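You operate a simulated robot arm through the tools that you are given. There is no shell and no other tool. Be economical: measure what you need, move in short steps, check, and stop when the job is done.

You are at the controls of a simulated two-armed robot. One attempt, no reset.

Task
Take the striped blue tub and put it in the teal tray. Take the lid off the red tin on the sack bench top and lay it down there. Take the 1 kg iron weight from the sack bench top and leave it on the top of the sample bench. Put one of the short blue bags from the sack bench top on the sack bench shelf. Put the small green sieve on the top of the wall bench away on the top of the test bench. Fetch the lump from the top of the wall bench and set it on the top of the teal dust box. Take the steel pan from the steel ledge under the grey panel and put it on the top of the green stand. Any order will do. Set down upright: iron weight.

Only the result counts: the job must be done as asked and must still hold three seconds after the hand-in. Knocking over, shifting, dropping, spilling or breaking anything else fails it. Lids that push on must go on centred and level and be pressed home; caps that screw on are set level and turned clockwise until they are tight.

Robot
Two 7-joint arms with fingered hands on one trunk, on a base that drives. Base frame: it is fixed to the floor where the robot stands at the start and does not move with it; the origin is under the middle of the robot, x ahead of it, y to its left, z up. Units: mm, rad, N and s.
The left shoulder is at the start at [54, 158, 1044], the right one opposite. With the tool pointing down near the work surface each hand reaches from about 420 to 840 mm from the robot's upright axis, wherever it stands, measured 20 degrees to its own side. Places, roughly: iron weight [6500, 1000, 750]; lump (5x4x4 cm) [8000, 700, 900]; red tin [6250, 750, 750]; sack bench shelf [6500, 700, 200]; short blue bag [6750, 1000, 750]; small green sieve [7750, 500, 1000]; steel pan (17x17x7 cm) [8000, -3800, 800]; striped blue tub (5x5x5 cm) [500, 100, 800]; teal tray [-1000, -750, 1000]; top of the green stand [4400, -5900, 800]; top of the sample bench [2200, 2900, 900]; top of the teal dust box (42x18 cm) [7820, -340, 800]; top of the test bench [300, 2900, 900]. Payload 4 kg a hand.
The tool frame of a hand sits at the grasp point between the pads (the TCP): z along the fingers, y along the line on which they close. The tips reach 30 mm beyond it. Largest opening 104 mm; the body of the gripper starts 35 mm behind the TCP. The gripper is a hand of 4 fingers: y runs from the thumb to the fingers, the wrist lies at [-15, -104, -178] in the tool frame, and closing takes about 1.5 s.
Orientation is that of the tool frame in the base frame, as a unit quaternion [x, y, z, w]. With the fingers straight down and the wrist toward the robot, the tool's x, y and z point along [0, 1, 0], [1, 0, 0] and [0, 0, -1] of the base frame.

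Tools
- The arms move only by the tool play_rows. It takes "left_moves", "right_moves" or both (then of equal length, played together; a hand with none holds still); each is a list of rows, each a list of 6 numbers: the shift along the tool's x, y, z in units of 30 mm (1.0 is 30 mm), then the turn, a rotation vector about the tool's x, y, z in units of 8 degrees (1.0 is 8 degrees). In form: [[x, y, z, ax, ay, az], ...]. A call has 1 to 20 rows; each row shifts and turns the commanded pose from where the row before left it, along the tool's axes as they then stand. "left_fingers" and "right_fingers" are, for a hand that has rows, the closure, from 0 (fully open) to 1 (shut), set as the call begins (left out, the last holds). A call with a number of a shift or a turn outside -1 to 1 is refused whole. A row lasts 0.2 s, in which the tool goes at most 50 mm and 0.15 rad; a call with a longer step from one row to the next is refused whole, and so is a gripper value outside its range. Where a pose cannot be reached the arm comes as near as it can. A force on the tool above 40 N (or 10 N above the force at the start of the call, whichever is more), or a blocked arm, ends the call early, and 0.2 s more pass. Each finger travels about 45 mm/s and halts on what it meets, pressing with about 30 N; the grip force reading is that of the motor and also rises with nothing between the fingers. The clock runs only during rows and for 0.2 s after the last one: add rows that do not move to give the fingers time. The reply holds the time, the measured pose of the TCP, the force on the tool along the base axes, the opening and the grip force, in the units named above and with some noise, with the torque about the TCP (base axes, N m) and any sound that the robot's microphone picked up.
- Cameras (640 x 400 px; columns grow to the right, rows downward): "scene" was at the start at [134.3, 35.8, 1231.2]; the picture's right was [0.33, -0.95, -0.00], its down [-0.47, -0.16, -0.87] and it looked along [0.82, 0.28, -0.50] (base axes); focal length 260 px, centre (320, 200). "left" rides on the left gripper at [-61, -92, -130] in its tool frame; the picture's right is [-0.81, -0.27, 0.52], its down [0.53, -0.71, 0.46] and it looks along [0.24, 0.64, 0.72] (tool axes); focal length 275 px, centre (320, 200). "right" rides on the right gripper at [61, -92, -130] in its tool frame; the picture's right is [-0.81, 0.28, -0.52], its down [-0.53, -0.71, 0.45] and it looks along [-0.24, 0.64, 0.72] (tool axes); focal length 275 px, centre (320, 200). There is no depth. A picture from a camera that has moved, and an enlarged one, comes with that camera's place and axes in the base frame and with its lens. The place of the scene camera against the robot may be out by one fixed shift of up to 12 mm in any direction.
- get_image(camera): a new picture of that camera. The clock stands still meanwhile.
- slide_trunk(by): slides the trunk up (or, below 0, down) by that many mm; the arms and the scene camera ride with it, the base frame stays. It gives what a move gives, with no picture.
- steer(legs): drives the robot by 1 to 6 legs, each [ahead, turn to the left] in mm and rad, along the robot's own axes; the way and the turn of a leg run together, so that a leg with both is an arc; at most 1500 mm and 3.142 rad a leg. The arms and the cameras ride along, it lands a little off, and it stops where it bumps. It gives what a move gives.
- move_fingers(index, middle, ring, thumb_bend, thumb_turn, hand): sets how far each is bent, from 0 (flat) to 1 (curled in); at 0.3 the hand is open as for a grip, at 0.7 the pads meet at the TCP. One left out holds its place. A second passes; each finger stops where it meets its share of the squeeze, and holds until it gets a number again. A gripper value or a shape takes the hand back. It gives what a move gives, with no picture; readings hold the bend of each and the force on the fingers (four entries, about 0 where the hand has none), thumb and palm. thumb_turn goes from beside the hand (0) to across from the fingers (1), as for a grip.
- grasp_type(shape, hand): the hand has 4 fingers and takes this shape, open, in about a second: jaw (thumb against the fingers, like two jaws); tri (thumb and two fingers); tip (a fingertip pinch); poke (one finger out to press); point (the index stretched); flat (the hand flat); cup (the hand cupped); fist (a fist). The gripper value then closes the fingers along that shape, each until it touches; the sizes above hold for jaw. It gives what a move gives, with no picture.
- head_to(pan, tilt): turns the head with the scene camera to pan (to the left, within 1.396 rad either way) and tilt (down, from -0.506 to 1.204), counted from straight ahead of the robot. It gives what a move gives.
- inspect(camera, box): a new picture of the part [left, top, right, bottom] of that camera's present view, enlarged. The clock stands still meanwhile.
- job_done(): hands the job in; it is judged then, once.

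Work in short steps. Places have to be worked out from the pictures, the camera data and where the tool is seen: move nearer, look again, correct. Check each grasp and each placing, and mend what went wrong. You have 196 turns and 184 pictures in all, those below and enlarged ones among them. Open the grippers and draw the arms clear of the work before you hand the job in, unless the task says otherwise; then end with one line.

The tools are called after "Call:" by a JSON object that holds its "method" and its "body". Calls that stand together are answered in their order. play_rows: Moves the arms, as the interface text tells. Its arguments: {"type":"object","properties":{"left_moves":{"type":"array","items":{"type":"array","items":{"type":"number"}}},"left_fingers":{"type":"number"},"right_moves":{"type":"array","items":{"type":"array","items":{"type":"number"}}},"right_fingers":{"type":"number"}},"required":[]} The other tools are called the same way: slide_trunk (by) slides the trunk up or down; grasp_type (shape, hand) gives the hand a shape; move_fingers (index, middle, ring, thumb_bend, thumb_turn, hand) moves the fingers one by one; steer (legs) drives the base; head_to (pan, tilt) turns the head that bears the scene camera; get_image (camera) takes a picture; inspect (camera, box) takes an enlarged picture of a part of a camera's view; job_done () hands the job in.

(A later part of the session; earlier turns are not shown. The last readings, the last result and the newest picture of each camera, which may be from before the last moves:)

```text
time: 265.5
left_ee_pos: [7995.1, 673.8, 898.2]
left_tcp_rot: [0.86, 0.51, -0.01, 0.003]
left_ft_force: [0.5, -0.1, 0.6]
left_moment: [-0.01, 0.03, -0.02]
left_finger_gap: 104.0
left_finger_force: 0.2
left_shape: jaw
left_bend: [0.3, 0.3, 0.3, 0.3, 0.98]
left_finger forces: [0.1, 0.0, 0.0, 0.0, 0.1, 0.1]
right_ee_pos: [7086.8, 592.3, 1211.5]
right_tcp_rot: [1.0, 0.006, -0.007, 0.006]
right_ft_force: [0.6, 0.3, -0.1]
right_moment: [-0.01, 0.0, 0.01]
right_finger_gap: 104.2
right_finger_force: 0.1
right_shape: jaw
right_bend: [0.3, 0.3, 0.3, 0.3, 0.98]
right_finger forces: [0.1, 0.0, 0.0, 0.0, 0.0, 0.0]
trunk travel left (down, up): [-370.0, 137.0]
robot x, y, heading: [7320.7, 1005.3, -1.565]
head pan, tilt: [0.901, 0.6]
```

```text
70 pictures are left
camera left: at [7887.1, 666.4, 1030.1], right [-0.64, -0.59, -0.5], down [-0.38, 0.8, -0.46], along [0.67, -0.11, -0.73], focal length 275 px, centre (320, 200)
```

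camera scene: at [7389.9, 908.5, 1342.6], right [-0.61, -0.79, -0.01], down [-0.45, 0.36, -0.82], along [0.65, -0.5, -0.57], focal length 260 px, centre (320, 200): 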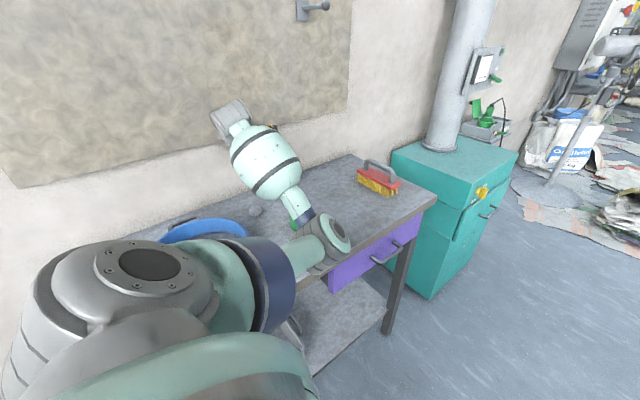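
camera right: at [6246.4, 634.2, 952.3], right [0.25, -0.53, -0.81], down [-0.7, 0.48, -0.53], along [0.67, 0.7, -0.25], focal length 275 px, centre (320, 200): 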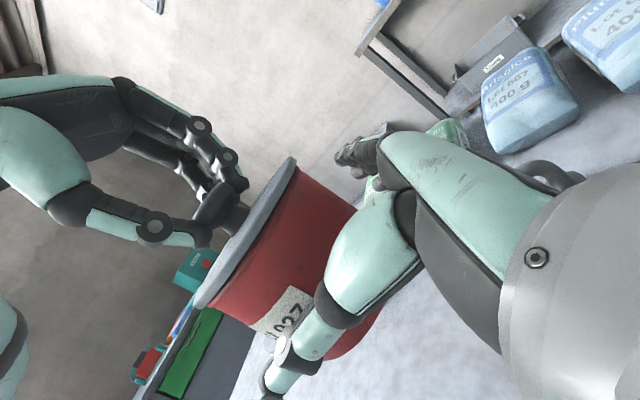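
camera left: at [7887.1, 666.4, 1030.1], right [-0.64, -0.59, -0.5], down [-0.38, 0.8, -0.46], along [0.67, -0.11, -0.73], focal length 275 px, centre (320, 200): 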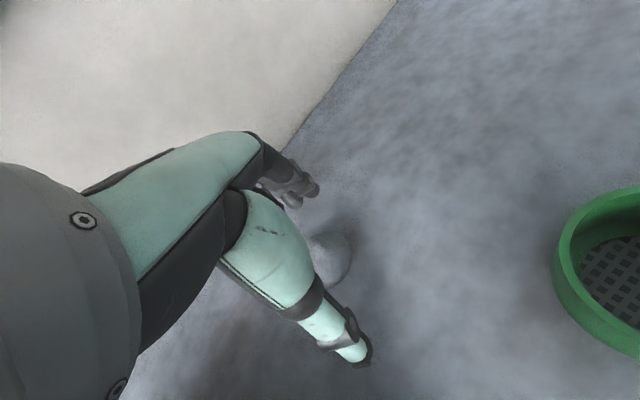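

The arm is free and the lump sits right between thumb and fingers. I close.

Call:
{"method": "play_rows", "body": {"left_moves": [[0, 0, 0, 0, 0, 0], [0, 0, 0, 0, 0, 0], [0, 0, 0, 0, 0, 0], [0, 0, 0, 0, 0, 0], [0, 0, 0, 0, 0, 0], [0, 0, 0, 0, 0, 0], [0, 0, 0, 0, 0, 0], [0, 0, 0, 0, 0, 0]], "left_fingers": 1}}

Call:
{"method": "play_rows", "body": {"left_moves": [[0, 0, -0.5, 0, 0, 0], [0, 0, -1, 0, 0, 0], [0, 0, -1, 0, 0, 0], [0, 0, -1, 0, 0, 0], [0, 0, -1, 0, 0, 0], [0, 0, -1, 0, 0, 0], [0, 0, -1, 0, 0, 0]]}}

Call:
{"method": "get_image", "body": {"camera": "left"}}

```text
time: 267.3
left_ee_pos: [7995.3, 674.0, 898.5]
left_tcp_rot: [0.86, 0.511, -0.01, 0.003]
left_ft_force: [-0.4, 0.2, 1.2]
left_moment: [0.05, 0.04, 0.01]
left_finger_gap: 28.5
left_finger_force: 30.0
left_shape: jaw
left_bend: [0.74, 0.55, 0.6, 0.75, 1.0]
left_finger forces: [16.3, 8.4, 0.0, 0.0, 24.0, 0.1]
right_ee_pos: [7085.6, 589.7, 1210.8]
right_tcp_rot: [1.0, 0.005, -0.007, 0.005]
right_ft_force: [-0.2, -0.4, 0.1]
right_moment: [0.0, -0.03, 0.01]
right_finger_gap: 104.0
right_finger_force: 0.1
right_shape: jaw
right_bend: [0.3, 0.3, 0.3, 0.3, 0.98]
right_finger forces: [0.0, 0.0, 0.0, 0.0, 0.0, 0.0]
trunk travel left (down, up): [-370.0, 137.0]
robot x, y, heading: [7316.6, 1001.9, -1.56]
head pan, tilt: [0.901, 0.6]
```

```text
time: 268.9
left_ee_pos: [7996.9, 676.1, 1095.7]
left_tcp_rot: [0.86, 0.511, -0.009, 0.003]
left_ft_force: [0.0, -0.7, -0.1]
left_moment: [-0.02, 0.0, -0.01]
left_finger_gap: 28.4
left_finger_force: 30.2
left_shape: jaw
left_bend: [0.74, 0.55, 0.6, 0.75, 1.0]
left_finger forces: [16.2, 8.6, 0.0, 0.0, 23.4, 0.0]
right_ee_pos: [7085.6, 589.7, 1212.1]
right_tcp_rot: [1.0, 0.005, -0.007, 0.005]
right_ft_force: [-0.5, 0.6, -0.3]
right_moment: [0.02, -0.04, 0.02]
right_finger_gap: 104.0
right_finger_force: 0.1
right_shape: jaw
right_bend: [0.3, 0.3, 0.3, 0.3, 0.98]
right_finger forces: [0.0, 0.0, 0.0, 0.1, 0.1, 0.0]
trunk travel left (down, up): [-370.0, 137.0]
robot x, y, heading: [7320.1, 1001.4, -1.567]
head pan, tilt: [0.901, 0.6]
```

```text
69 pictures are left
camera left: at [7888.0, 668.4, 1227.7], right [-0.64, -0.59, -0.5], down [-0.38, 0.8, -0.46], along [0.67, -0.11, -0.73], focal length 275 px, centre (320, 200)
```

left: 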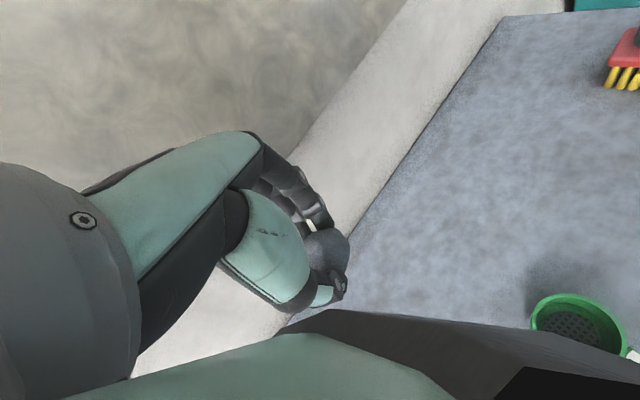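

The lump is held. I swing the hand forward clear of the pipe, then drive 1 m south to face the dust box.

Call:
{"method": "play_rows", "body": {"left_moves": [[-0.94, -0.277, 0, 0, 0, 0], [-0.94, -0.277, 0, 0, 0, 0], [-0.94, -0.277, 0, 0, 0, 0], [-0.94, -0.277, 0, 0, 0, 0], [-0.94, -0.277, 0, 0, 0, 0], [-0.94, -0.277, 0, 0, 0, 0], [-0.94, -0.277, 0, 0, 0, 0], [-0.94, -0.277, 0, 0, 0, 0], [-0.94, -0.277, 0, 0, 0, 0], [-0.94, -0.277, 0, 0, 0, 0], [-0.94, -0.277, 0, 0, 0, 0], [-0.94, -0.277, 0, 0, 0, 0]]}}

Call:
{"method": "steer", "body": {"legs": [[980, 0]]}}

Call:
{"method": "get_image", "body": {"camera": "scene"}}

Call:
{"method": "get_image", "body": {"camera": "left"}}

```text
time: 271.5
left_ee_pos: [7749.1, 425.9, 1104.0]
left_tcp_rot: [0.859, 0.512, -0.01, 0.003]
left_ft_force: [0.6, 0.2, -0.5]
left_moment: [0.0, -0.04, -0.03]
left_finger_gap: 28.3
left_finger_force: 30.2
left_shape: jaw
left_bend: [0.74, 0.55, 0.6, 0.75, 1.0]
left_finger forces: [16.3, 8.6, 0.0, 0.1, 23.3, 0.1]
right_ee_pos: [7085.9, 591.8, 1211.5]
right_tcp_rot: [1.0, 0.005, -0.007, 0.006]
right_ft_force: [0.2, -0.4, 0.8]
right_moment: [0.05, -0.01, 0.0]
right_finger_gap: 104.2
right_finger_force: 0.1
right_shape: jaw
right_bend: [0.3, 0.3, 0.3, 0.3, 0.98]
right_finger forces: [0.1, 0.0, 0.0, 0.1, 0.1, 0.1]
trunk travel left (down, up): [-370.0, 137.0]
robot x, y, heading: [7318.0, 1005.0, -1.559]
head pan, tilt: [0.901, 0.6]
```

```text
time: 276.7
left_ee_pos: [7757.3, -560.4, 1104.1]
left_tcp_rot: [0.86, 0.51, -0.011, 0.003]
left_ft_force: [0.3, -0.2, -0.9]
left_moment: [0.02, -0.01, -0.01]
left_finger_gap: 28.6
left_finger_force: 30.1
left_shape: jaw
left_bend: [0.74, 0.55, 0.6, 0.75, 1.0]
left_finger forces: [16.3, 8.6, 0.0, 0.1, 23.3, 0.0]
right_ee_pos: [7093.6, -393.9, 1211.4]
right_tcp_rot: [1.0, 0.004, -0.007, 0.006]
right_ft_force: [0.3, 0.3, -0.4]
right_moment: [0.0, -0.03, -0.05]
right_finger_gap: 104.0
right_finger_force: 0.1
right_shape: jaw
right_bend: [0.3, 0.3, 0.3, 0.3, 0.98]
right_finger forces: [0.0, 0.0, 0.0, 0.0, 0.1, 0.0]
trunk travel left (down, up): [-370.0, 137.0]
robot x, y, heading: [7324.7, 11.2, -1.558]
head pan, tilt: [0.901, 0.6]
```

```text
68 pictures are left
camera scene: at [7399.5, -80.3, 1342.3], right [-0.61, -0.79, -0.01], down [-0.45, 0.36, -0.82], along [0.65, -0.5, -0.57], focal length 260 px, centre (320, 200)
```

scene: 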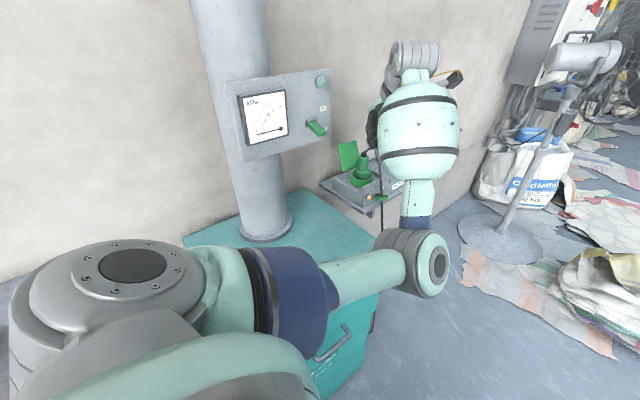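

```text
67 pictures are left
camera left: at [7649.1, -566.7, 1235.5], right [-0.64, -0.59, -0.5], down [-0.38, 0.8, -0.46], along [0.67, -0.11, -0.73], focal length 275 px, centre (320, 200)
```

left: 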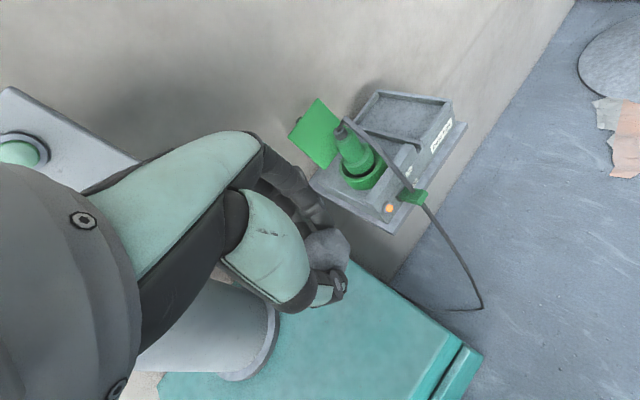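

The box's free front strip spans about x 7690–7930; the pipe stands behind. I move over [7795, −420] and lower to z≈900.

Call:
{"method": "play_rows", "body": {"left_moves": [[0.945, -0.215, 0, 0, 0, 0], [0.945, -0.215, 0, 0, 0, 0], [0.945, -0.215, 0, 0, 0, 0], [0.945, -0.215, 0, 0, 0, 0], [0.945, -0.215, 0, 0, 0, 0], [0, 0, 1, 0, 0, 0], [0, 0, 1, 0, 0, 0], [0, 0, 1, 0, 0, 0], [0, 0, 1, 0, 0, 0], [0, 0, 1, 0, 0, 0], [0, 0, 1, 0, 0, 0], [0, 0, 0.6, 0, 0, 0], [0, 0, 0, 0, 0, 0], [0, 0, 0, 0, 0, 0]]}}

Call:
{"method": "get_image", "body": {"camera": "left"}}

Call:
{"method": "get_image", "body": {"camera": "scene"}}

```text
time: 279.7
left_ee_pos: [7793.1, -410.8, 907.8]
left_tcp_rot: [0.86, 0.51, -0.015, 0.008]
left_ft_force: [-0.5, -0.3, -0.5]
left_moment: [-0.02, -0.05, 0.0]
left_finger_gap: 28.5
left_finger_force: 29.9
left_shape: jaw
left_bend: [0.74, 0.55, 0.6, 0.75, 1.0]
left_finger forces: [15.7, 8.7, 0.0, 0.0, 23.5, 0.0]
right_ee_pos: [7094.1, -379.6, 1214.6]
right_tcp_rot: [1.0, 0.005, -0.008, 0.011]
right_ft_force: [0.1, -0.4, -0.3]
right_moment: [-0.02, 0.03, -0.03]
right_finger_gap: 103.8
right_finger_force: 0.2
right_shape: jaw
right_bend: [0.3, 0.3, 0.3, 0.3, 0.98]
right_finger forces: [0.0, 0.0, 0.1, 0.0, 0.0, 0.1]
trunk travel left (down, up): [-370.0, 137.0]
robot x, y, heading: [7325.2, 18.5, -1.567]
head pan, tilt: [0.901, 0.6]
```

```text
66 pictures are left
camera left: at [7685.0, -416.1, 1039.4], right [-0.64, -0.59, -0.49], down [-0.38, 0.8, -0.47], along [0.67, -0.12, -0.73], focal length 275 px, centre (320, 200)
```

left: 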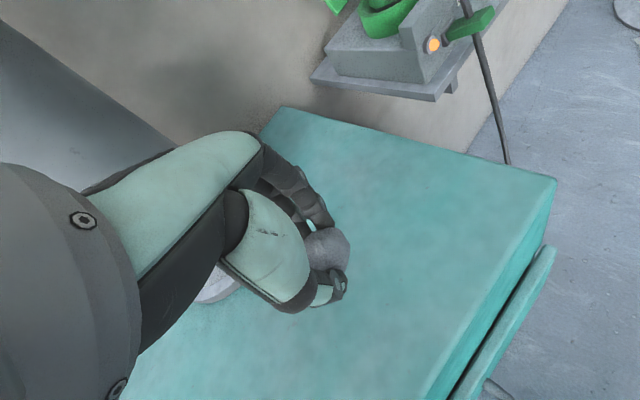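

```text
65 pictures are left
camera scene: at [7399.6, -80.1, 1342.3], right [-0.61, -0.79, -0.01], down [-0.45, 0.36, -0.82], along [0.65, -0.5, -0.57], focal length 260 px, centre (320, 200)
```

scene: 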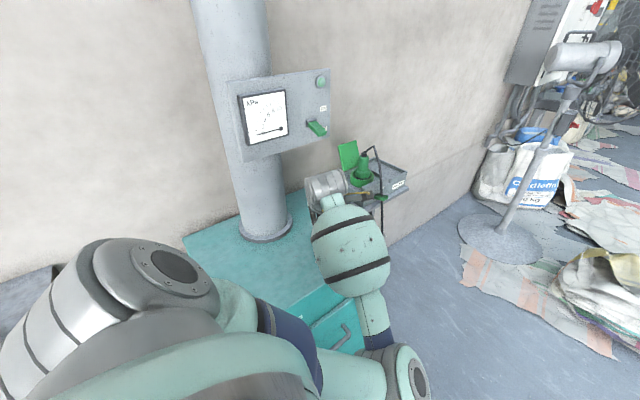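

Box top is at z≈793. I lower to contact.

Call:
{"method": "play_rows", "body": {"left_moves": [[0, 0, 0.8, 0, 0, 0], [0, 0, 0.8, 0, 0, 0], [0, 0, 0.4, 0, 0, 0], [0, 0, 0.2, 0, 0, 0], [0, 0, 0.15, 0, 0, 0], [0, 0, 0, 0, 0, 0]]}}

Call:
{"method": "get_image", "body": {"camera": "left"}}

```text
time: 281.1
left_ee_pos: [7790.6, -415.8, 838.0]
left_tcp_rot: [0.86, 0.509, -0.014, 0.01]
left_ft_force: [-0.2, -2.1, 9.5]
left_moment: [0.07, 0.07, 0.03]
left_finger_gap: 28.9
left_finger_force: 30.1
left_shape: jaw
left_bend: [0.74, 0.55, 0.6, 0.75, 1.0]
left_finger forces: [17.5, 10.1, 0.1, 0.0, 28.2, 0.0]
right_ee_pos: [7094.3, -380.0, 1215.8]
right_tcp_rot: [1.0, 0.005, -0.007, 0.013]
right_ft_force: [-0.4, -0.2, -0.4]
right_moment: [-0.04, 0.02, 0.0]
right_finger_gap: 103.8
right_finger_force: 0.1
right_shape: jaw
right_bend: [0.3, 0.3, 0.3, 0.3, 0.98]
right_finger forces: [0.0, 0.0, 0.0, 0.0, 0.0, 0.0]
trunk travel left (down, up): [-370.0, 137.0]
robot x, y, heading: [7323.2, 11.9, -1.561]
head pan, tilt: [0.901, 0.6]
```

```text
64 pictures are left
camera left: at [7682.6, -419.5, 970.1], right [-0.64, -0.6, -0.49], down [-0.38, 0.79, -0.48], along [0.67, -0.12, -0.73], focal length 275 px, centre (320, 200)
```

left: 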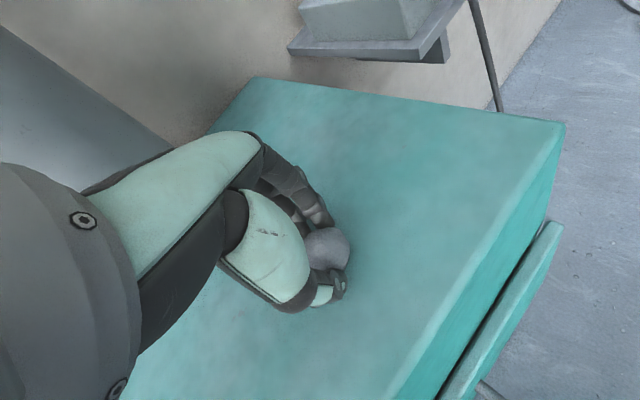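

The lump is touching the box top (9.5 N). I open and rise.

Call:
{"method": "play_rows", "body": {"left_moves": [[0, 0, 0, 0, 0, 0], [0, 0, 0, 0, 0, 0], [0, 0, 0, 0, 0, 0], [0, 0, 0, 0, 0, 0], [0, 0, 0, 0, 0, 0], [0, 0, 0, 0, 0, 0], [0, 0, -0.5, 0, 0, 0], [0, 0, -1, 0, 0, 0], [0, 0, -1, 0, 0, 0], [0, 0, -1, 0, 0, 0], [0, 0, -1, 0, 0, 0], [0, 0, -1, 0, 0, 0], [0, 0, -1, 0, 0, 0], [0, 0, -1, 0, 0, 0], [0, 0, -1, 0, 0, 0], [0, 0, -1, 0, 0, 0]], "left_fingers": 0}}

Call:
{"method": "get_image", "body": {"camera": "left"}}

```text
time: 284.5
left_ee_pos: [7796.2, -405.1, 1123.8]
left_tcp_rot: [0.86, 0.51, -0.013, 0.009]
left_ft_force: [-0.1, 0.2, 0.2]
left_moment: [0.01, -0.02, -0.03]
left_finger_gap: 103.8
left_finger_force: 0.1
left_shape: jaw
left_bend: [0.3, 0.3, 0.3, 0.3, 0.98]
left_finger forces: [0.1, 0.1, 0.0, 0.0, 0.1, 0.0]
right_ee_pos: [7091.9, -378.5, 1215.6]
right_tcp_rot: [1.0, 0.004, -0.008, 0.013]
right_ft_force: [0.4, -0.7, 0.0]
right_moment: [0.04, 0.01, 0.03]
right_finger_gap: 104.1
right_finger_force: 0.1
right_shape: jaw
right_bend: [0.3, 0.3, 0.3, 0.3, 0.98]
right_finger forces: [0.0, 0.1, 0.1, 0.0, 0.1, 0.1]
trunk travel left (down, up): [-370.0, 137.0]
robot x, y, heading: [7327.4, 15.6, -1.564]
head pan, tilt: [0.901, 0.6]
```

```text
63 pictures are left
camera left: at [7687.8, -409.6, 1256.1], right [-0.64, -0.59, -0.49], down [-0.38, 0.8, -0.47], along [0.67, -0.12, -0.73], focal length 275 px, centre (320, 200)
```

left: 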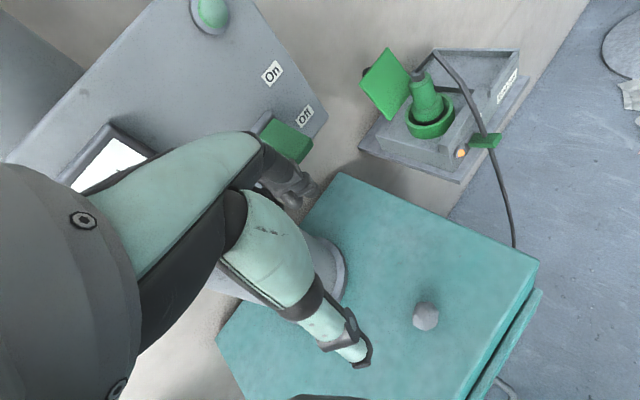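

The lump stays on the box. I draw the hand away from the panel and look south for the way to the steel ledge.

Call:
{"method": "play_rows", "body": {"left_moves": [[-1, -0.79, 0, 0, 0, 0], [-1, -0.79, 0, 0, 0, 0], [-1, -0.79, 0, 0, 0, 0], [-1, -0.79, 0, 0, 0, 0], [-1, -0.79, 0, 0, 0, 0], [0, 0, 0, 0, 0, 0.95], [0, 0, 0, 0, 0, 0.95], [0, 0, 0, 0, 0, 0.95], [0, 0, 0, 0, 0, 0.95], [0, 0, 0, 0, 0, 0.95], [0, 0, 0, 0, 0, 0.95]]}}

Call:
{"method": "head_to", "body": {"pan": 0, "tilt": 0.25}}

Call:
{"method": "get_image", "body": {"camera": "scene"}}

```text
time: 286.9
left_ee_pos: [7647.8, -508.1, 1115.8]
left_tcp_rot: [0.991, 0.136, -0.009, 0.014]
left_ft_force: [0.7, 0.5, -0.3]
left_moment: [-0.03, 0.02, -0.01]
left_finger_gap: 104.0
left_finger_force: 0.1
left_shape: jaw
left_bend: [0.3, 0.3, 0.3, 0.3, 0.98]
left_finger forces: [0.0, 0.0, 0.0, 0.0, 0.1, 0.0]
left hand out of reach, approached as far as the arm can: row 5, 8, 9, 10, 11
right_ee_pos: [7093.4, -380.5, 1215.5]
right_tcp_rot: [1.0, 0.005, -0.008, 0.011]
right_ft_force: [1.3, -0.1, 0.0]
right_moment: [-0.02, 0.0, -0.01]
right_finger_gap: 104.1
right_finger_force: 0.2
right_shape: jaw
right_bend: [0.3, 0.3, 0.3, 0.3, 0.98]
right_finger forces: [0.0, 0.0, 0.0, 0.1, 0.0, 0.0]
trunk travel left (down, up): [-370.0, 137.0]
robot x, y, heading: [7327.0, 14.2, -1.561]
head pan, tilt: [0.901, 0.6]
```

```text
time: 288.1
left_ee_pos: [7647.4, -508.0, 1116.5]
left_tcp_rot: [0.99, 0.137, -0.01, 0.014]
left_ft_force: [0.1, -0.8, 0.3]
left_moment: [-0.02, 0.0, -0.02]
left_finger_gap: 103.8
left_finger_force: 0.1
left_shape: jaw
left_bend: [0.3, 0.3, 0.3, 0.3, 0.98]
left_finger forces: [0.1, 0.0, 0.0, 0.0, 0.1, 0.0]
right_ee_pos: [7093.8, -380.1, 1215.9]
right_tcp_rot: [1.0, 0.005, -0.008, 0.011]
right_ft_force: [0.5, 1.0, -0.1]
right_moment: [0.0, 0.01, 0.0]
right_finger_gap: 103.8
right_finger_force: 0.0
right_shape: jaw
right_bend: [0.3, 0.3, 0.3, 0.3, 0.98]
right_finger forces: [0.0, 0.1, 0.1, 0.0, 0.0, 0.0]
trunk travel left (down, up): [-370.0, 137.0]
robot x, y, heading: [7326.8, 15.8, -1.565]
head pan, tilt: [0.0, 0.25]
```

```text
62 pictures are left
camera scene: at [7330.5, -119.8, 1374.0], right [-1.0, -0.01, 0.0], down [0.0, 0.26, -0.97], along [0.01, -0.97, -0.26], focal length 260 px, centre (320, 200)
```

scene: 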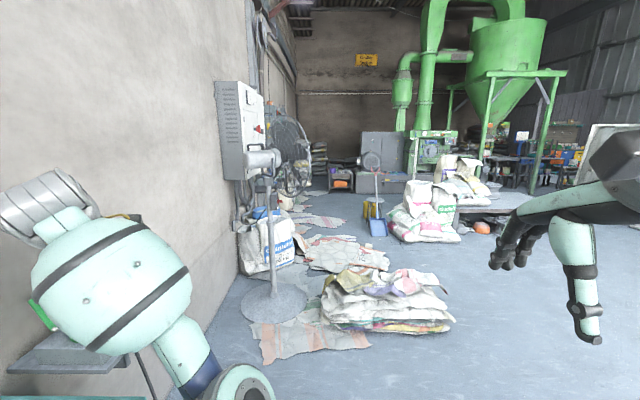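

I zoom in on the far wall region to find the grey panel, ledge and pan.

Call:
{"method": "inspect", "body": {"camera": "scene", "box": [230, 120, 510, 270]}}

```text
2.29 times, centred on (370, 195) of scene
camera zoom: at [7330.5, -119.8, 1374.0], right [-1.0, -0.01, 0.0], down [0.0, 0.26, -0.97], along [0.01, -0.97, -0.26], focal length 595 px, centre (206, 211)
```

zoom: 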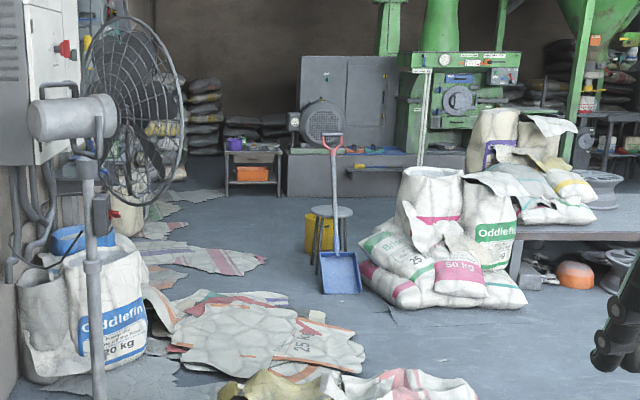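

The ledge isn't visible from here (hidden behind the fan). I drive around the sack piles on the west side and look again.

Call:
{"method": "steer", "body": {"legs": [[0, -0.795], [1400, 0], [752, 0], [0, 1.16]]}}

Call:
{"method": "get_image", "body": {"camera": "scene"}}

```text
time: 303.7
left_ee_pos: [6297.0, -1884.7, 1116.0]
left_tcp_rot: [0.948, 0.318, -0.007, 0.016]
left_ft_force: [-0.7, -0.4, -0.1]
left_moment: [0.0, 0.01, 0.01]
left_finger_gap: 103.7
left_finger_force: 0.1
left_shape: jaw
left_bend: [0.3, 0.3, 0.3, 0.3, 0.98]
left_finger forces: [0.0, 0.0, 0.0, 0.0, 0.0, 0.0]
right_ee_pos: [5734.0, -1966.4, 1215.9]
right_tcp_rot: [0.982, 0.188, -0.005, 0.013]
right_ft_force: [-0.2, 0.7, -0.7]
right_moment: [0.0, 0.02, -0.05]
right_finger_gap: 103.8
right_finger_force: 0.0
right_shape: jaw
right_bend: [0.3, 0.3, 0.3, 0.3, 0.98]
right_finger forces: [0.0, 0.1, 0.0, 0.0, 0.0, 0.0]
trunk travel left (down, up): [-370.0, 137.0]
robot x, y, heading: [5799.3, -1516.6, -1.193]
head pan, tilt: [0.0, 0.25]
```

```text
60 pictures are left
camera scene: at [5855.1, -1641.6, 1374.0], right [-0.93, -0.37, 0.0], down [-0.1, 0.24, -0.97], along [0.36, -0.9, -0.26], focal length 260 px, centre (320, 200)
```

scene: 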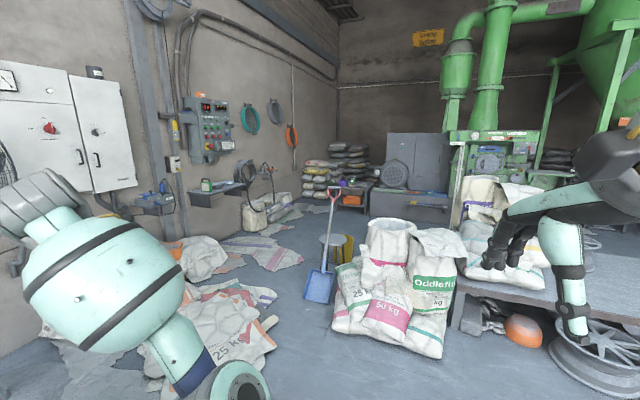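

The grey button panel with a ledge below is visible at (215,190). I zoom in.

Call:
{"method": "inspect", "body": {"camera": "scene", "box": [140, 150, 360, 300]}}

```text
2.67 times, centred on (250, 225) of scene
camera zoom: at [5855.1, -1641.6, 1374.0], right [-0.93, -0.37, 0.0], down [-0.1, 0.24, -0.97], along [0.36, -0.9, -0.26], focal length 694 px, centre (507, 133)
```

zoom: 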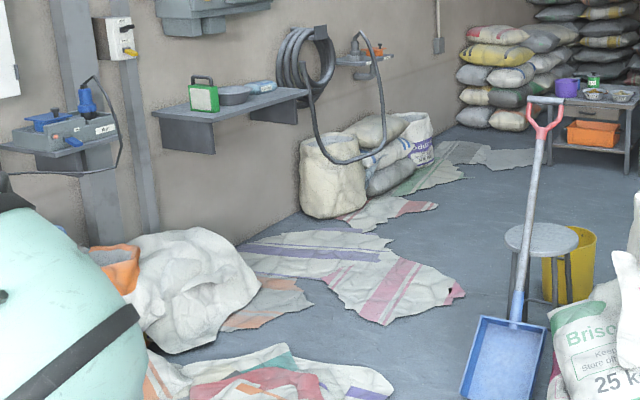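

The pan sits on the ledge near [8000, −3870, 790]. I drive toward it in two stages, passing between the sack piles and the blue scoop.

Call:
{"method": "steer", "body": {"legs": [[0, -0.023], [1155, 0], [0, 0.498], [1194, 0]]}}

Call:
{"method": "head_to", "body": {"pan": -0.15, "tilt": 0.45}}

Call:
{"method": "get_image", "body": {"camera": "scene"}}

```text
time: 312.6
left_ee_pos: [6866.5, -2710.7, 1129.5]
left_tcp_rot: [0.838, 0.543, 0.023, 0.04]
left_ft_force: [-0.2, 0.8, 0.3]
left_moment: [-0.03, 0.02, -0.02]
left_finger_gap: 104.0
left_finger_force: 0.0
left_shape: jaw
left_bend: [0.3, 0.3, 0.3, 0.3, 0.97]
left_finger forces: [0.1, 0.0, 0.1, 0.0, 0.1, 0.0]
right_ee_pos: [6385.6, -3042.3, 1228.7]
right_tcp_rot: [0.909, 0.415, 0.004, 0.031]
right_ft_force: [-0.2, 0.2, 0.3]
right_moment: [-0.02, -0.02, -0.02]
right_finger_gap: 104.1
right_finger_force: 0.2
right_shape: jaw
right_bend: [0.3, 0.3, 0.3, 0.3, 0.98]
right_finger forces: [0.0, 0.0, 0.0, 0.0, 0.0, 0.0]
trunk travel left (down, up): [-370.0, 137.0]
robot x, y, heading: [6266.7, -2641.7, -0.674]
head pan, tilt: [0.0, 0.25]
stopped in leg 4: the robot was blocked; the commanded pose is now the measured one
```

```text
time: 313.4
left_ee_pos: [6864.2, -2709.5, 1133.1]
left_tcp_rot: [0.838, 0.543, 0.024, 0.04]
left_ft_force: [-0.1, -0.3, 0.1]
left_moment: [-0.01, -0.02, -0.01]
left_finger_gap: 104.3
left_finger_force: 0.1
left_shape: jaw
left_bend: [0.3, 0.3, 0.3, 0.3, 0.97]
left_finger forces: [0.0, 0.0, 0.0, 0.0, 0.0, 0.0]
right_ee_pos: [6383.4, -3041.0, 1229.1]
right_tcp_rot: [0.909, 0.416, 0.004, 0.033]
right_ft_force: [-1.1, -0.2, 0.2]
right_moment: [-0.01, -0.01, 0.0]
right_finger_gap: 104.1
right_finger_force: 0.1
right_shape: jaw
right_bend: [0.3, 0.3, 0.3, 0.3, 0.98]
right_finger forces: [0.1, 0.0, 0.1, 0.0, 0.1, 0.1]
trunk travel left (down, up): [-370.0, 137.0]
robot x, y, heading: [6270.1, -2639.3, -0.679]
head pan, tilt: [-0.15, 0.45]
```

```text
58 pictures are left
camera scene: at [6367.8, -2730.3, 1355.7], right [-0.74, -0.68, 0.0], down [-0.3, 0.33, -0.9], along [0.6, -0.66, -0.44], focal length 260 px, centre (320, 200)
```

scene: 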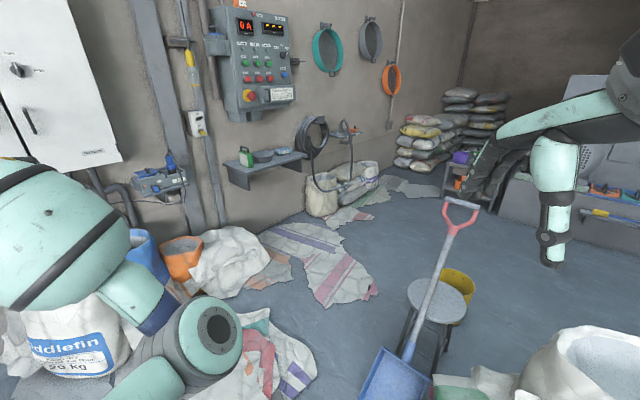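

Blocked after a short way. I look down at the floor around the base.

Call:
{"method": "head_to", "body": {"pan": 0.5, "tilt": 1.1}}

Call:
{"method": "get_image", "body": {"camera": "scene"}}

Call:
{"method": "get_image", "body": {"camera": "right"}}

```text
time: 314.4
left_ee_pos: [6864.4, -2711.1, 1131.3]
left_tcp_rot: [0.839, 0.543, 0.024, 0.04]
left_ft_force: [-0.1, -0.4, -0.1]
left_moment: [0.0, -0.02, -0.02]
left_finger_gap: 104.0
left_finger_force: 0.1
left_shape: jaw
left_bend: [0.3, 0.3, 0.3, 0.3, 0.97]
left_finger forces: [0.0, 0.0, 0.0, 0.0, 0.1, 0.0]
right_ee_pos: [6385.0, -3041.6, 1228.3]
right_tcp_rot: [0.909, 0.415, 0.005, 0.032]
right_ft_force: [-0.4, 0.0, 0.9]
right_moment: [-0.01, -0.01, -0.02]
right_finger_gap: 104.1
right_finger_force: 0.0
right_shape: jaw
right_bend: [0.3, 0.3, 0.3, 0.3, 0.98]
right_finger forces: [0.0, 0.0, 0.0, 0.0, 0.0, 0.0]
trunk travel left (down, up): [-370.0, 137.0]
robot x, y, heading: [6269.8, -2638.3, -0.683]
head pan, tilt: [0.499, 1.1]
```

```text
57 pictures are left
camera scene: at [6368.8, -2674.4, 1303.8], right [-0.18, -0.98, -0.01], down [-0.88, 0.16, -0.44], along [0.44, -0.07, -0.9], focal length 260 px, centre (320, 200)
```

scene: 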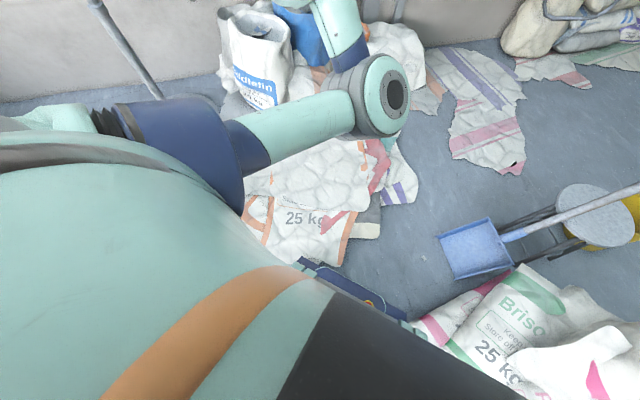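

```text
56 pictures are left
camera right: at [6351.1, -2930.7, 1353.4], right [-0.34, -0.76, 0.55], down [-0.87, 0.04, -0.49], along [0.35, -0.64, -0.68], focal length 275 px, centre (320, 200)
```

right: 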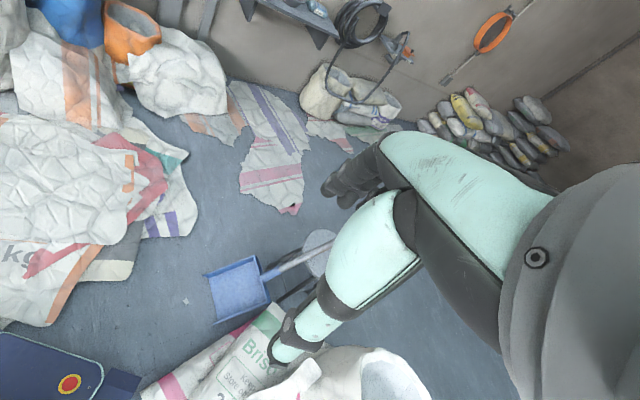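

The crumpled bags, the sack pile and the scoop leave no room here. I turn west to look for a way around the other end of the low table.

Call:
{"method": "steer", "body": {"legs": [[-120, 0], [0, -1.9]]}}

Call:
{"method": "head_to", "body": {"pan": 0.35, "tilt": 0.3}}

Call:
{"method": "get_image", "body": {"camera": "scene"}}

```text
time: 320.2
left_ee_pos: [5911.6, -3118.1, 1124.5]
left_tcp_rot: [0.932, -0.36, -0.018, 0.045]
left_ft_force: [-0.8, 0.0, 0.6]
left_moment: [0.01, 0.0, -0.02]
left_finger_gap: 104.1
left_finger_force: 0.0
left_shape: jaw
left_bend: [0.3, 0.3, 0.3, 0.3, 0.97]
left_finger forces: [0.1, 0.0, 0.0, 0.0, 0.0, 0.0]
right_ee_pos: [5752.8, -2549.9, 1227.6]
right_tcp_rot: [0.869, -0.493, -0.023, 0.022]
right_ft_force: [0.2, 0.0, 0.4]
right_moment: [0.0, 0.0, 0.03]
right_finger_gap: 104.2
right_finger_force: 0.2
right_shape: jaw
right_bend: [0.3, 0.3, 0.3, 0.3, 0.98]
right_finger forces: [0.0, 0.0, 0.1, 0.0, 0.0, 0.0]
trunk travel left (down, up): [-370.0, 137.0]
robot x, y, heading: [6183.9, -2577.3, -2.567]
head pan, tilt: [0.499, 1.1]
```

```text
time: 321.3
left_ee_pos: [5922.7, -3115.4, 1132.3]
left_tcp_rot: [0.932, -0.356, -0.019, 0.059]
left_ft_force: [-0.1, 0.1, -0.6]
left_moment: [-0.01, 0.03, -0.03]
left_finger_gap: 103.8
left_finger_force: 0.1
left_shape: jaw
left_bend: [0.3, 0.3, 0.3, 0.3, 0.97]
left_finger forces: [0.0, 0.0, 0.0, 0.0, 0.1, 0.1]
right_ee_pos: [5765.3, -2541.3, 1231.7]
right_tcp_rot: [0.869, -0.493, -0.026, 0.027]
right_ft_force: [-0.3, -0.7, 1.0]
right_moment: [0.0, -0.01, 0.0]
right_finger_gap: 104.0
right_finger_force: 0.1
right_shape: jaw
right_bend: [0.3, 0.3, 0.3, 0.3, 0.98]
right_finger forces: [0.1, 0.1, 0.0, 0.0, 0.1, 0.0]
trunk travel left (down, up): [-370.0, 137.0]
robot x, y, heading: [6180.1, -2578.4, -2.563]
head pan, tilt: [0.351, 0.3]
```

```text
55 pictures are left
camera scene: at [6085.1, -2672.0, 1369.2], right [-0.8, 0.6, 0.0], down [0.19, 0.24, -0.95], along [-0.57, -0.76, -0.31], focal length 260 px, centre (320, 200)
```

scene: 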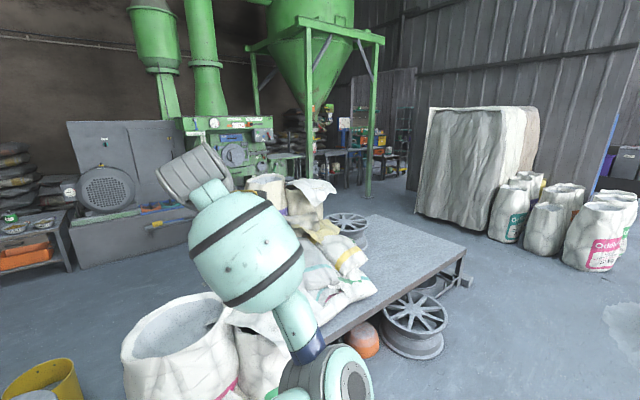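

The low table ends near x 4400, leaving a passage to the south side. I drive around its west end.

Call:
{"method": "steer", "body": {"legs": [[0, -0.447], [1500, 0], [951, 0], [0, 1.439], [1000, 0], [900, 0]]}}

Call:
{"method": "head_to", "body": {"pan": 0.5, "tilt": 0.25}}

Call:
{"method": "get_image", "body": {"camera": "scene"}}

```text
time: 339.8
left_ee_pos: [4119.1, -3570.9, 1136.4]
left_tcp_rot: [0.982, 0.165, 0.023, 0.086]
left_ft_force: [0.5, 0.1, 1.1]
left_moment: [-0.04, -0.03, 0.0]
left_finger_gap: 103.6
left_finger_force: 0.0
left_shape: jaw
left_bend: [0.3, 0.3, 0.3, 0.3, 0.98]
left_finger forces: [0.0, 0.0, 0.1, 0.1, 0.0, 0.1]
right_ee_pos: [3538.3, -3408.0, 1238.0]
right_tcp_rot: [0.999, 0.009, -0.009, 0.048]
right_ft_force: [-0.5, 0.4, -0.4]
right_moment: [0.02, 0.02, 0.04]
right_finger_gap: 103.9
right_finger_force: 0.1
right_shape: jaw
right_bend: [0.3, 0.3, 0.3, 0.3, 0.97]
right_finger forces: [0.0, 0.0, 0.0, 0.1, 0.0, 0.1]
trunk travel left (down, up): [-370.0, 137.0]
robot x, y, heading: [3765.5, -3086.3, -1.438]
head pan, tilt: [0.351, 0.3]
stopped in leg 5: the robot was blocked; the commanded pose is now the measured one
```

```text
time: 340.5
left_ee_pos: [4119.3, -3566.3, 1139.2]
left_tcp_rot: [0.982, 0.165, 0.023, 0.088]
left_ft_force: [-0.4, 0.4, -0.7]
left_moment: [0.01, 0.0, -0.01]
left_finger_gap: 103.9
left_finger_force: 0.0
left_shape: jaw
left_bend: [0.3, 0.3, 0.3, 0.3, 0.98]
left_finger forces: [0.0, 0.1, 0.1, 0.0, 0.0, 0.1]
right_ee_pos: [3536.1, -3402.1, 1237.6]
right_tcp_rot: [0.999, 0.009, -0.008, 0.05]
right_ft_force: [-0.2, 1.1, 0.5]
right_moment: [-0.04, -0.04, -0.01]
right_finger_gap: 103.9
right_finger_force: 0.0
right_shape: jaw
right_bend: [0.3, 0.3, 0.3, 0.3, 0.97]
right_finger forces: [0.1, 0.0, 0.0, 0.1, 0.1, 0.0]
trunk travel left (down, up): [-370.0, 137.0]
robot x, y, heading: [3765.1, -3085.4, -1.442]
head pan, tilt: [0.499, 0.25]
```

```text
54 pictures are left
camera scene: at [3830.4, -3204.0, 1374.4], right [-0.81, -0.59, -0.01], down [-0.15, 0.21, -0.97], along [0.57, -0.78, -0.26], focal length 260 px, centre (320, 200)
```

scene: 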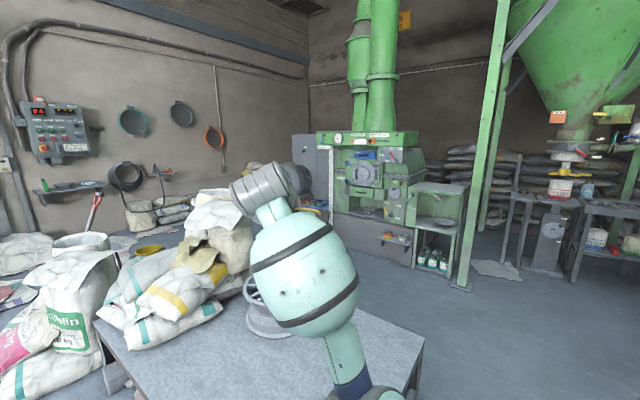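

The table's end is farther west than I thought (x≈3950). I back off, pass at x≈3300, and go south to y≈−4750.

Call:
{"method": "steer", "body": {"legs": [[-250, 0], [0, -0.594], [965, 0], [0, 0.465], [1050, 0], [0, 1.571]]}}

Call:
{"method": "head_to", "body": {"pan": 0, "tilt": 0.25}}

Call:
{"method": "get_image", "body": {"camera": "scene"}}

```text
time: 348.0
left_ee_pos: [3392.5, -4237.1, 1153.3]
left_tcp_rot: [0.986, -0.107, 0.006, 0.125]
left_ft_force: [0.0, -0.4, -0.2]
left_moment: [0.05, -0.02, 0.02]
left_finger_gap: 104.1
left_finger_force: 0.1
left_shape: jaw
left_bend: [0.3, 0.3, 0.3, 0.3, 0.97]
left_finger forces: [0.2, 0.0, 0.0, 0.0, 0.0, 0.1]
right_ee_pos: [2990.2, -3765.3, 1242.4]
right_tcp_rot: [0.96, -0.271, -0.026, 0.058]
right_ft_force: [10.1, -3.7, -2.0]
right_moment: [0.12, -0.1, 0.65]
right_finger_gap: 103.7
right_finger_force: 0.0
right_shape: jaw
right_bend: [0.3, 0.3, 0.34, 0.3, 0.98]
right_finger forces: [0.0, 0.0, 11.4, 0.0, 0.0, 0.0]
trunk travel left (down, up): [-370.0, 137.0]
robot x, y, heading: [3340.2, -3659.4, -2.017]
head pan, tilt: [0.499, 0.25]
stopped in leg 3: the robot was blocked; the commanded pose is now the measured one
```

```text
time: 348.9
left_ee_pos: [3392.0, -4238.6, 1152.8]
left_tcp_rot: [0.986, -0.108, 0.005, 0.124]
left_ft_force: [-0.4, 0.2, 0.8]
left_moment: [0.01, 0.0, -0.02]
left_finger_gap: 104.1
left_finger_force: 0.1
left_shape: jaw
left_bend: [0.3, 0.3, 0.3, 0.3, 0.97]
left_finger forces: [0.1, 0.0, 0.0, 0.1, 0.0, 0.1]
right_ee_pos: [2991.2, -3765.6, 1242.3]
right_tcp_rot: [0.96, -0.274, -0.028, 0.058]
right_ft_force: [10.9, 0.0, 0.2]
right_moment: [-0.02, 0.07, 0.43]
right_finger_gap: 103.8
right_finger_force: 0.0
right_shape: jaw
right_bend: [0.3, 0.3, 0.34, 0.3, 0.98]
right_finger forces: [0.0, 0.0, 11.5, 0.0, 0.1, 0.0]
trunk travel left (down, up): [-370.0, 137.0]
robot x, y, heading: [3339.5, -3657.7, -2.02]
head pan, tilt: [0.0, 0.25]
```

```text
53 pictures are left
camera scene: at [3283.0, -3778.9, 1374.1], right [-0.9, 0.43, 0.0], down [0.11, 0.23, -0.97], along [-0.42, -0.87, -0.26], focal length 260 px, centre (320, 200)
```

scene: 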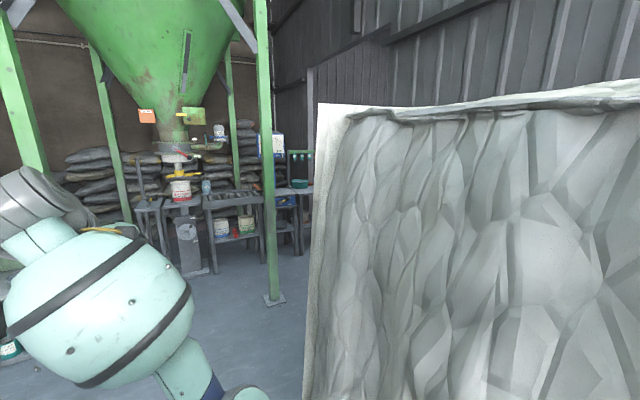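

The right fingers just touch the big white stack. Turning left swings them away; I continue south, then turn east.

Call:
{"method": "steer", "body": {"legs": [[0, 0.48], [1080, 0], [0, 1.54]]}}

Call:
{"method": "get_image", "body": {"camera": "scene"}}

```text
time: 349.9
left_ee_pos: [3458.2, -4223.5, 1151.3]
left_tcp_rot: [0.991, -0.05, 0.015, 0.121]
left_ft_force: [0.4, 0.3, 0.0]
left_moment: [-0.01, 0.02, -0.02]
left_finger_gap: 104.0
left_finger_force: 0.2
left_shape: jaw
left_bend: [0.3, 0.3, 0.3, 0.3, 0.98]
left_finger forces: [0.1, 0.1, 0.1, 0.0, 0.0, 0.1]
right_ee_pos: [3003.0, -3787.3, 1249.6]
right_tcp_rot: [0.972, -0.227, -0.023, 0.062]
right_ft_force: [0.5, -0.6, -0.2]
right_moment: [0.02, -0.03, 0.02]
right_finger_gap: 104.0
right_finger_force: 0.1
right_shape: jaw
right_bend: [0.3, 0.3, 0.3, 0.3, 0.98]
right_finger forces: [0.0, 0.0, 0.0, 0.1, 0.1, 0.1]
trunk travel left (down, up): [-370.0, 137.0]
robot x, y, heading: [3336.8, -3658.2, -1.918]
head pan, tilt: [0.0, 0.25]
stopped in leg 1: the robot was blocked; the commanded pose is now the measured one
```

```text
52 pictures are left
camera scene: at [3304.4, -3752.2, 1377.0], right [-0.94, 0.34, 0.0], down [0.08, 0.22, -0.97], along [-0.33, -0.91, -0.24], focal length 260 px, centre (320, 200)
```

scene: 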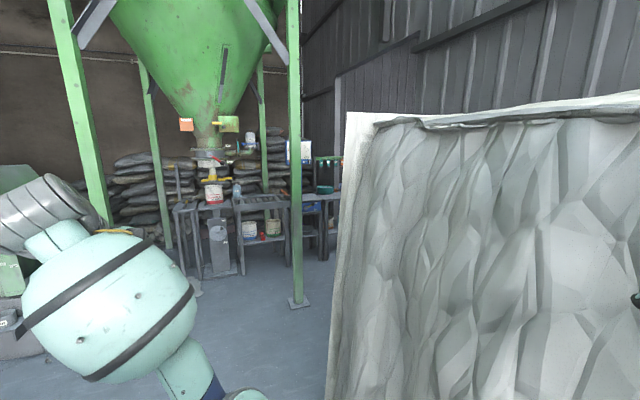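

I back off 250 mm to free the right elbow, then turn and go south.

Call:
{"method": "steer", "body": {"legs": [[-300, 0], [0, 0.4], [1250, 0], [0, 1.52]]}}

Call:
{"method": "get_image", "body": {"camera": "scene"}}

```text
time: 354.7
left_ee_pos: [3787.4, -3997.3, 1157.2]
left_tcp_rot: [0.98, 0.151, 0.038, 0.12]
left_ft_force: [0.4, -0.3, -0.3]
left_moment: [-0.02, -0.03, 0.0]
left_finger_gap: 103.8
left_finger_force: 0.2
left_shape: jaw
left_bend: [0.3, 0.3, 0.3, 0.3, 0.97]
left_finger forces: [0.1, 0.0, 0.1, 0.0, 0.0, 0.1]
right_ee_pos: [3188.2, -3765.6, 1268.7]
right_tcp_rot: [0.994, -0.04, 0.002, 0.105]
right_ft_force: [-0.6, 0.0, -0.1]
right_moment: [0.0, 0.01, -0.01]
right_finger_gap: 103.9
right_finger_force: 0.1
right_shape: jaw
right_bend: [0.3, 0.3, 0.3, 0.3, 0.98]
right_finger forces: [0.1, 0.1, 0.0, 0.1, 0.0, 0.1]
trunk travel left (down, up): [-370.0, 137.0]
robot x, y, heading: [3447.5, -3541.0, -1.513]
head pan, tilt: [0.0, 0.25]
stopped in leg 3: the robot was blocked; the commanded pose is now the measured one
```

```text
51 pictures are left
camera scene: at [3461.2, -3587.7, 1381.2], right [-1.0, -0.06, 0.01], down [-0.02, 0.2, -0.98], along [0.06, -0.98, -0.2], focal length 260 px, centre (320, 200)
```

scene: 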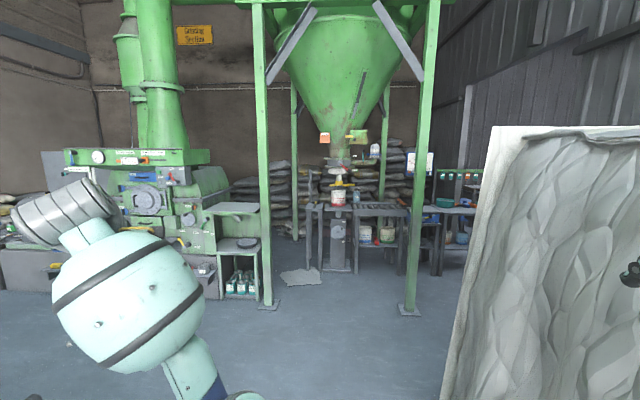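

Blocked again, probably the right elbow on the stack. I pull both hands to a narrower, forward posture (and level them), then retry further east.

Call:
{"method": "steer", "body": {"legs": [[-250, 0]]}}

Call:
{"method": "play_rows", "body": {"left_moves": [[-0.6, 0.3, 0.2, 0.21, 0, 0], [-0.6, 0.3, 0.2, 0.21, 0, 0], [-0.6, 0.3, 0.2, 0.21, 0, 0], [-0.6, 0.3, 0.2, 0.21, 0, 0], [-0.6, 0.3, 0, 0.21, 0, 0], [-0.6, 0.3, 0, 0.21, 0, 0], [-0.6, 0.3, 0, 0.21, 0, 0], [-0.6, 0.3, 0, 0.21, 0, 0]], "right_moves": [[0.4, 0.9, 0.3, 0.19, 0, 0], [0.4, 0.9, 0.3, 0.19, 0, 0], [0.4, 0.9, 0.3, 0.19, 0, 0], [0.4, 0.9, 0.3, 0.19, 0, 0], [0.4, 0.9, 0.3, 0.19, 0, 0], [0.4, 0.9, 0.3, 0.19, 0, 0], [0, 0.9, 0.3, 0.19, 0, 0], [0, 0.9, 0.3, 0.19, 0, 0]]}}

Call:
{"method": "head_to", "body": {"pan": -0.9, "tilt": 0.7}}

Call:
{"method": "get_image", "body": {"camera": "scene"}}

```text
time: 356.6
left_ee_pos: [3770.5, -3795.5, 1134.4]
left_tcp_rot: [0.983, 0.152, 0.043, 0.097]
left_ft_force: [0.1, 0.4, -0.2]
left_moment: [-0.02, -0.01, -0.03]
left_finger_gap: 103.9
left_finger_force: 0.1
left_shape: jaw
left_bend: [0.3, 0.3, 0.3, 0.3, 0.97]
left_finger forces: [0.1, 0.1, 0.0, 0.0, 0.1, 0.0]
right_ee_pos: [3172.3, -3573.6, 1250.9]
right_tcp_rot: [0.997, -0.037, -0.002, 0.07]
right_ft_force: [-1.3, -0.3, -0.8]
right_moment: [0.02, -0.01, -0.01]
right_finger_gap: 104.0
right_finger_force: 0.1
right_shape: jaw
right_bend: [0.3, 0.3, 0.3, 0.3, 0.98]
right_finger forces: [0.1, 0.0, 0.0, 0.1, 0.1, 0.0]
trunk travel left (down, up): [-370.0, 137.0]
robot x, y, heading: [3430.9, -3283.1, -1.508]
head pan, tilt: [0.0, 0.25]
```

```text
time: 358.4
left_ee_pos: [3654.8, -3891.2, 1122.4]
left_tcp_rot: [0.987, 0.156, 0.025, -0.01]
left_ft_force: [0.3, 0.4, -0.5]
left_moment: [0.03, 0.01, 0.01]
left_finger_gap: 103.9
left_finger_force: 0.1
left_shape: jaw
left_bend: [0.3, 0.3, 0.3, 0.3, 0.97]
left_finger forces: [0.0, 0.0, 0.0, 0.0, 0.1, 0.0]
right_ee_pos: [3227.1, -3777.3, 1195.6]
right_tcp_rot: [0.999, -0.036, 0.002, -0.027]
right_ft_force: [0.3, -1.0, -1.1]
right_moment: [0.04, 0.0, -0.02]
right_finger_gap: 104.1
right_finger_force: 0.0
right_shape: jaw
right_bend: [0.3, 0.3, 0.3, 0.3, 0.98]
right_finger forces: [0.0, 0.0, 0.0, 0.0, 0.0, 0.0]
trunk travel left (down, up): [-370.0, 137.0]
robot x, y, heading: [3432.2, -3284.1, -1.506]
head pan, tilt: [0.0, 0.25]
```

```text
time: 359.6
left_ee_pos: [3657.3, -3889.0, 1124.5]
left_tcp_rot: [0.988, 0.155, 0.024, -0.01]
left_ft_force: [-0.5, -0.1, 0.1]
left_moment: [-0.03, 0.04, 0.0]
left_finger_gap: 103.9
left_finger_force: 0.0
left_shape: jaw
left_bend: [0.3, 0.3, 0.3, 0.3, 0.97]
left_finger forces: [0.0, 0.0, 0.1, 0.0, 0.0, 0.0]
right_ee_pos: [3226.7, -3773.8, 1199.0]
right_tcp_rot: [0.999, -0.036, 0.002, -0.024]
right_ft_force: [0.2, -0.6, -0.1]
right_moment: [-0.01, -0.01, 0.01]
right_finger_gap: 103.9
right_finger_force: 0.0
right_shape: jaw
right_bend: [0.3, 0.3, 0.3, 0.3, 0.98]
right_finger forces: [0.1, 0.0, 0.1, 0.1, 0.0, 0.0]
trunk travel left (down, up): [-370.0, 137.0]
robot x, y, heading: [3432.1, -3282.7, -1.514]
head pan, tilt: [-0.901, 0.7]
```

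```text
50 pictures are left
camera scene: at [3375.7, -3382.8, 1333.7], right [-0.67, 0.74, 0.01], down [0.48, 0.44, -0.76], along [-0.57, -0.5, -0.65], focal length 260 px, centre (320, 200)
```

scene: 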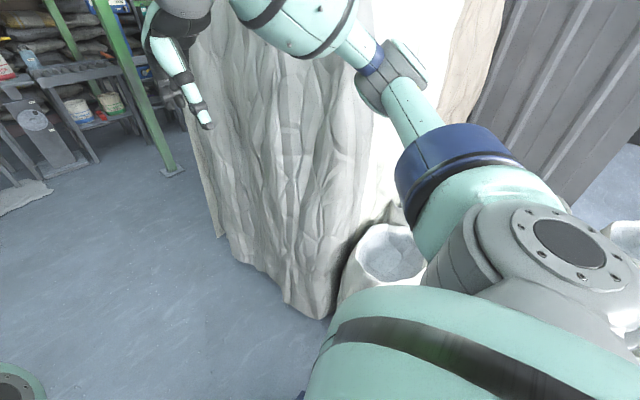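

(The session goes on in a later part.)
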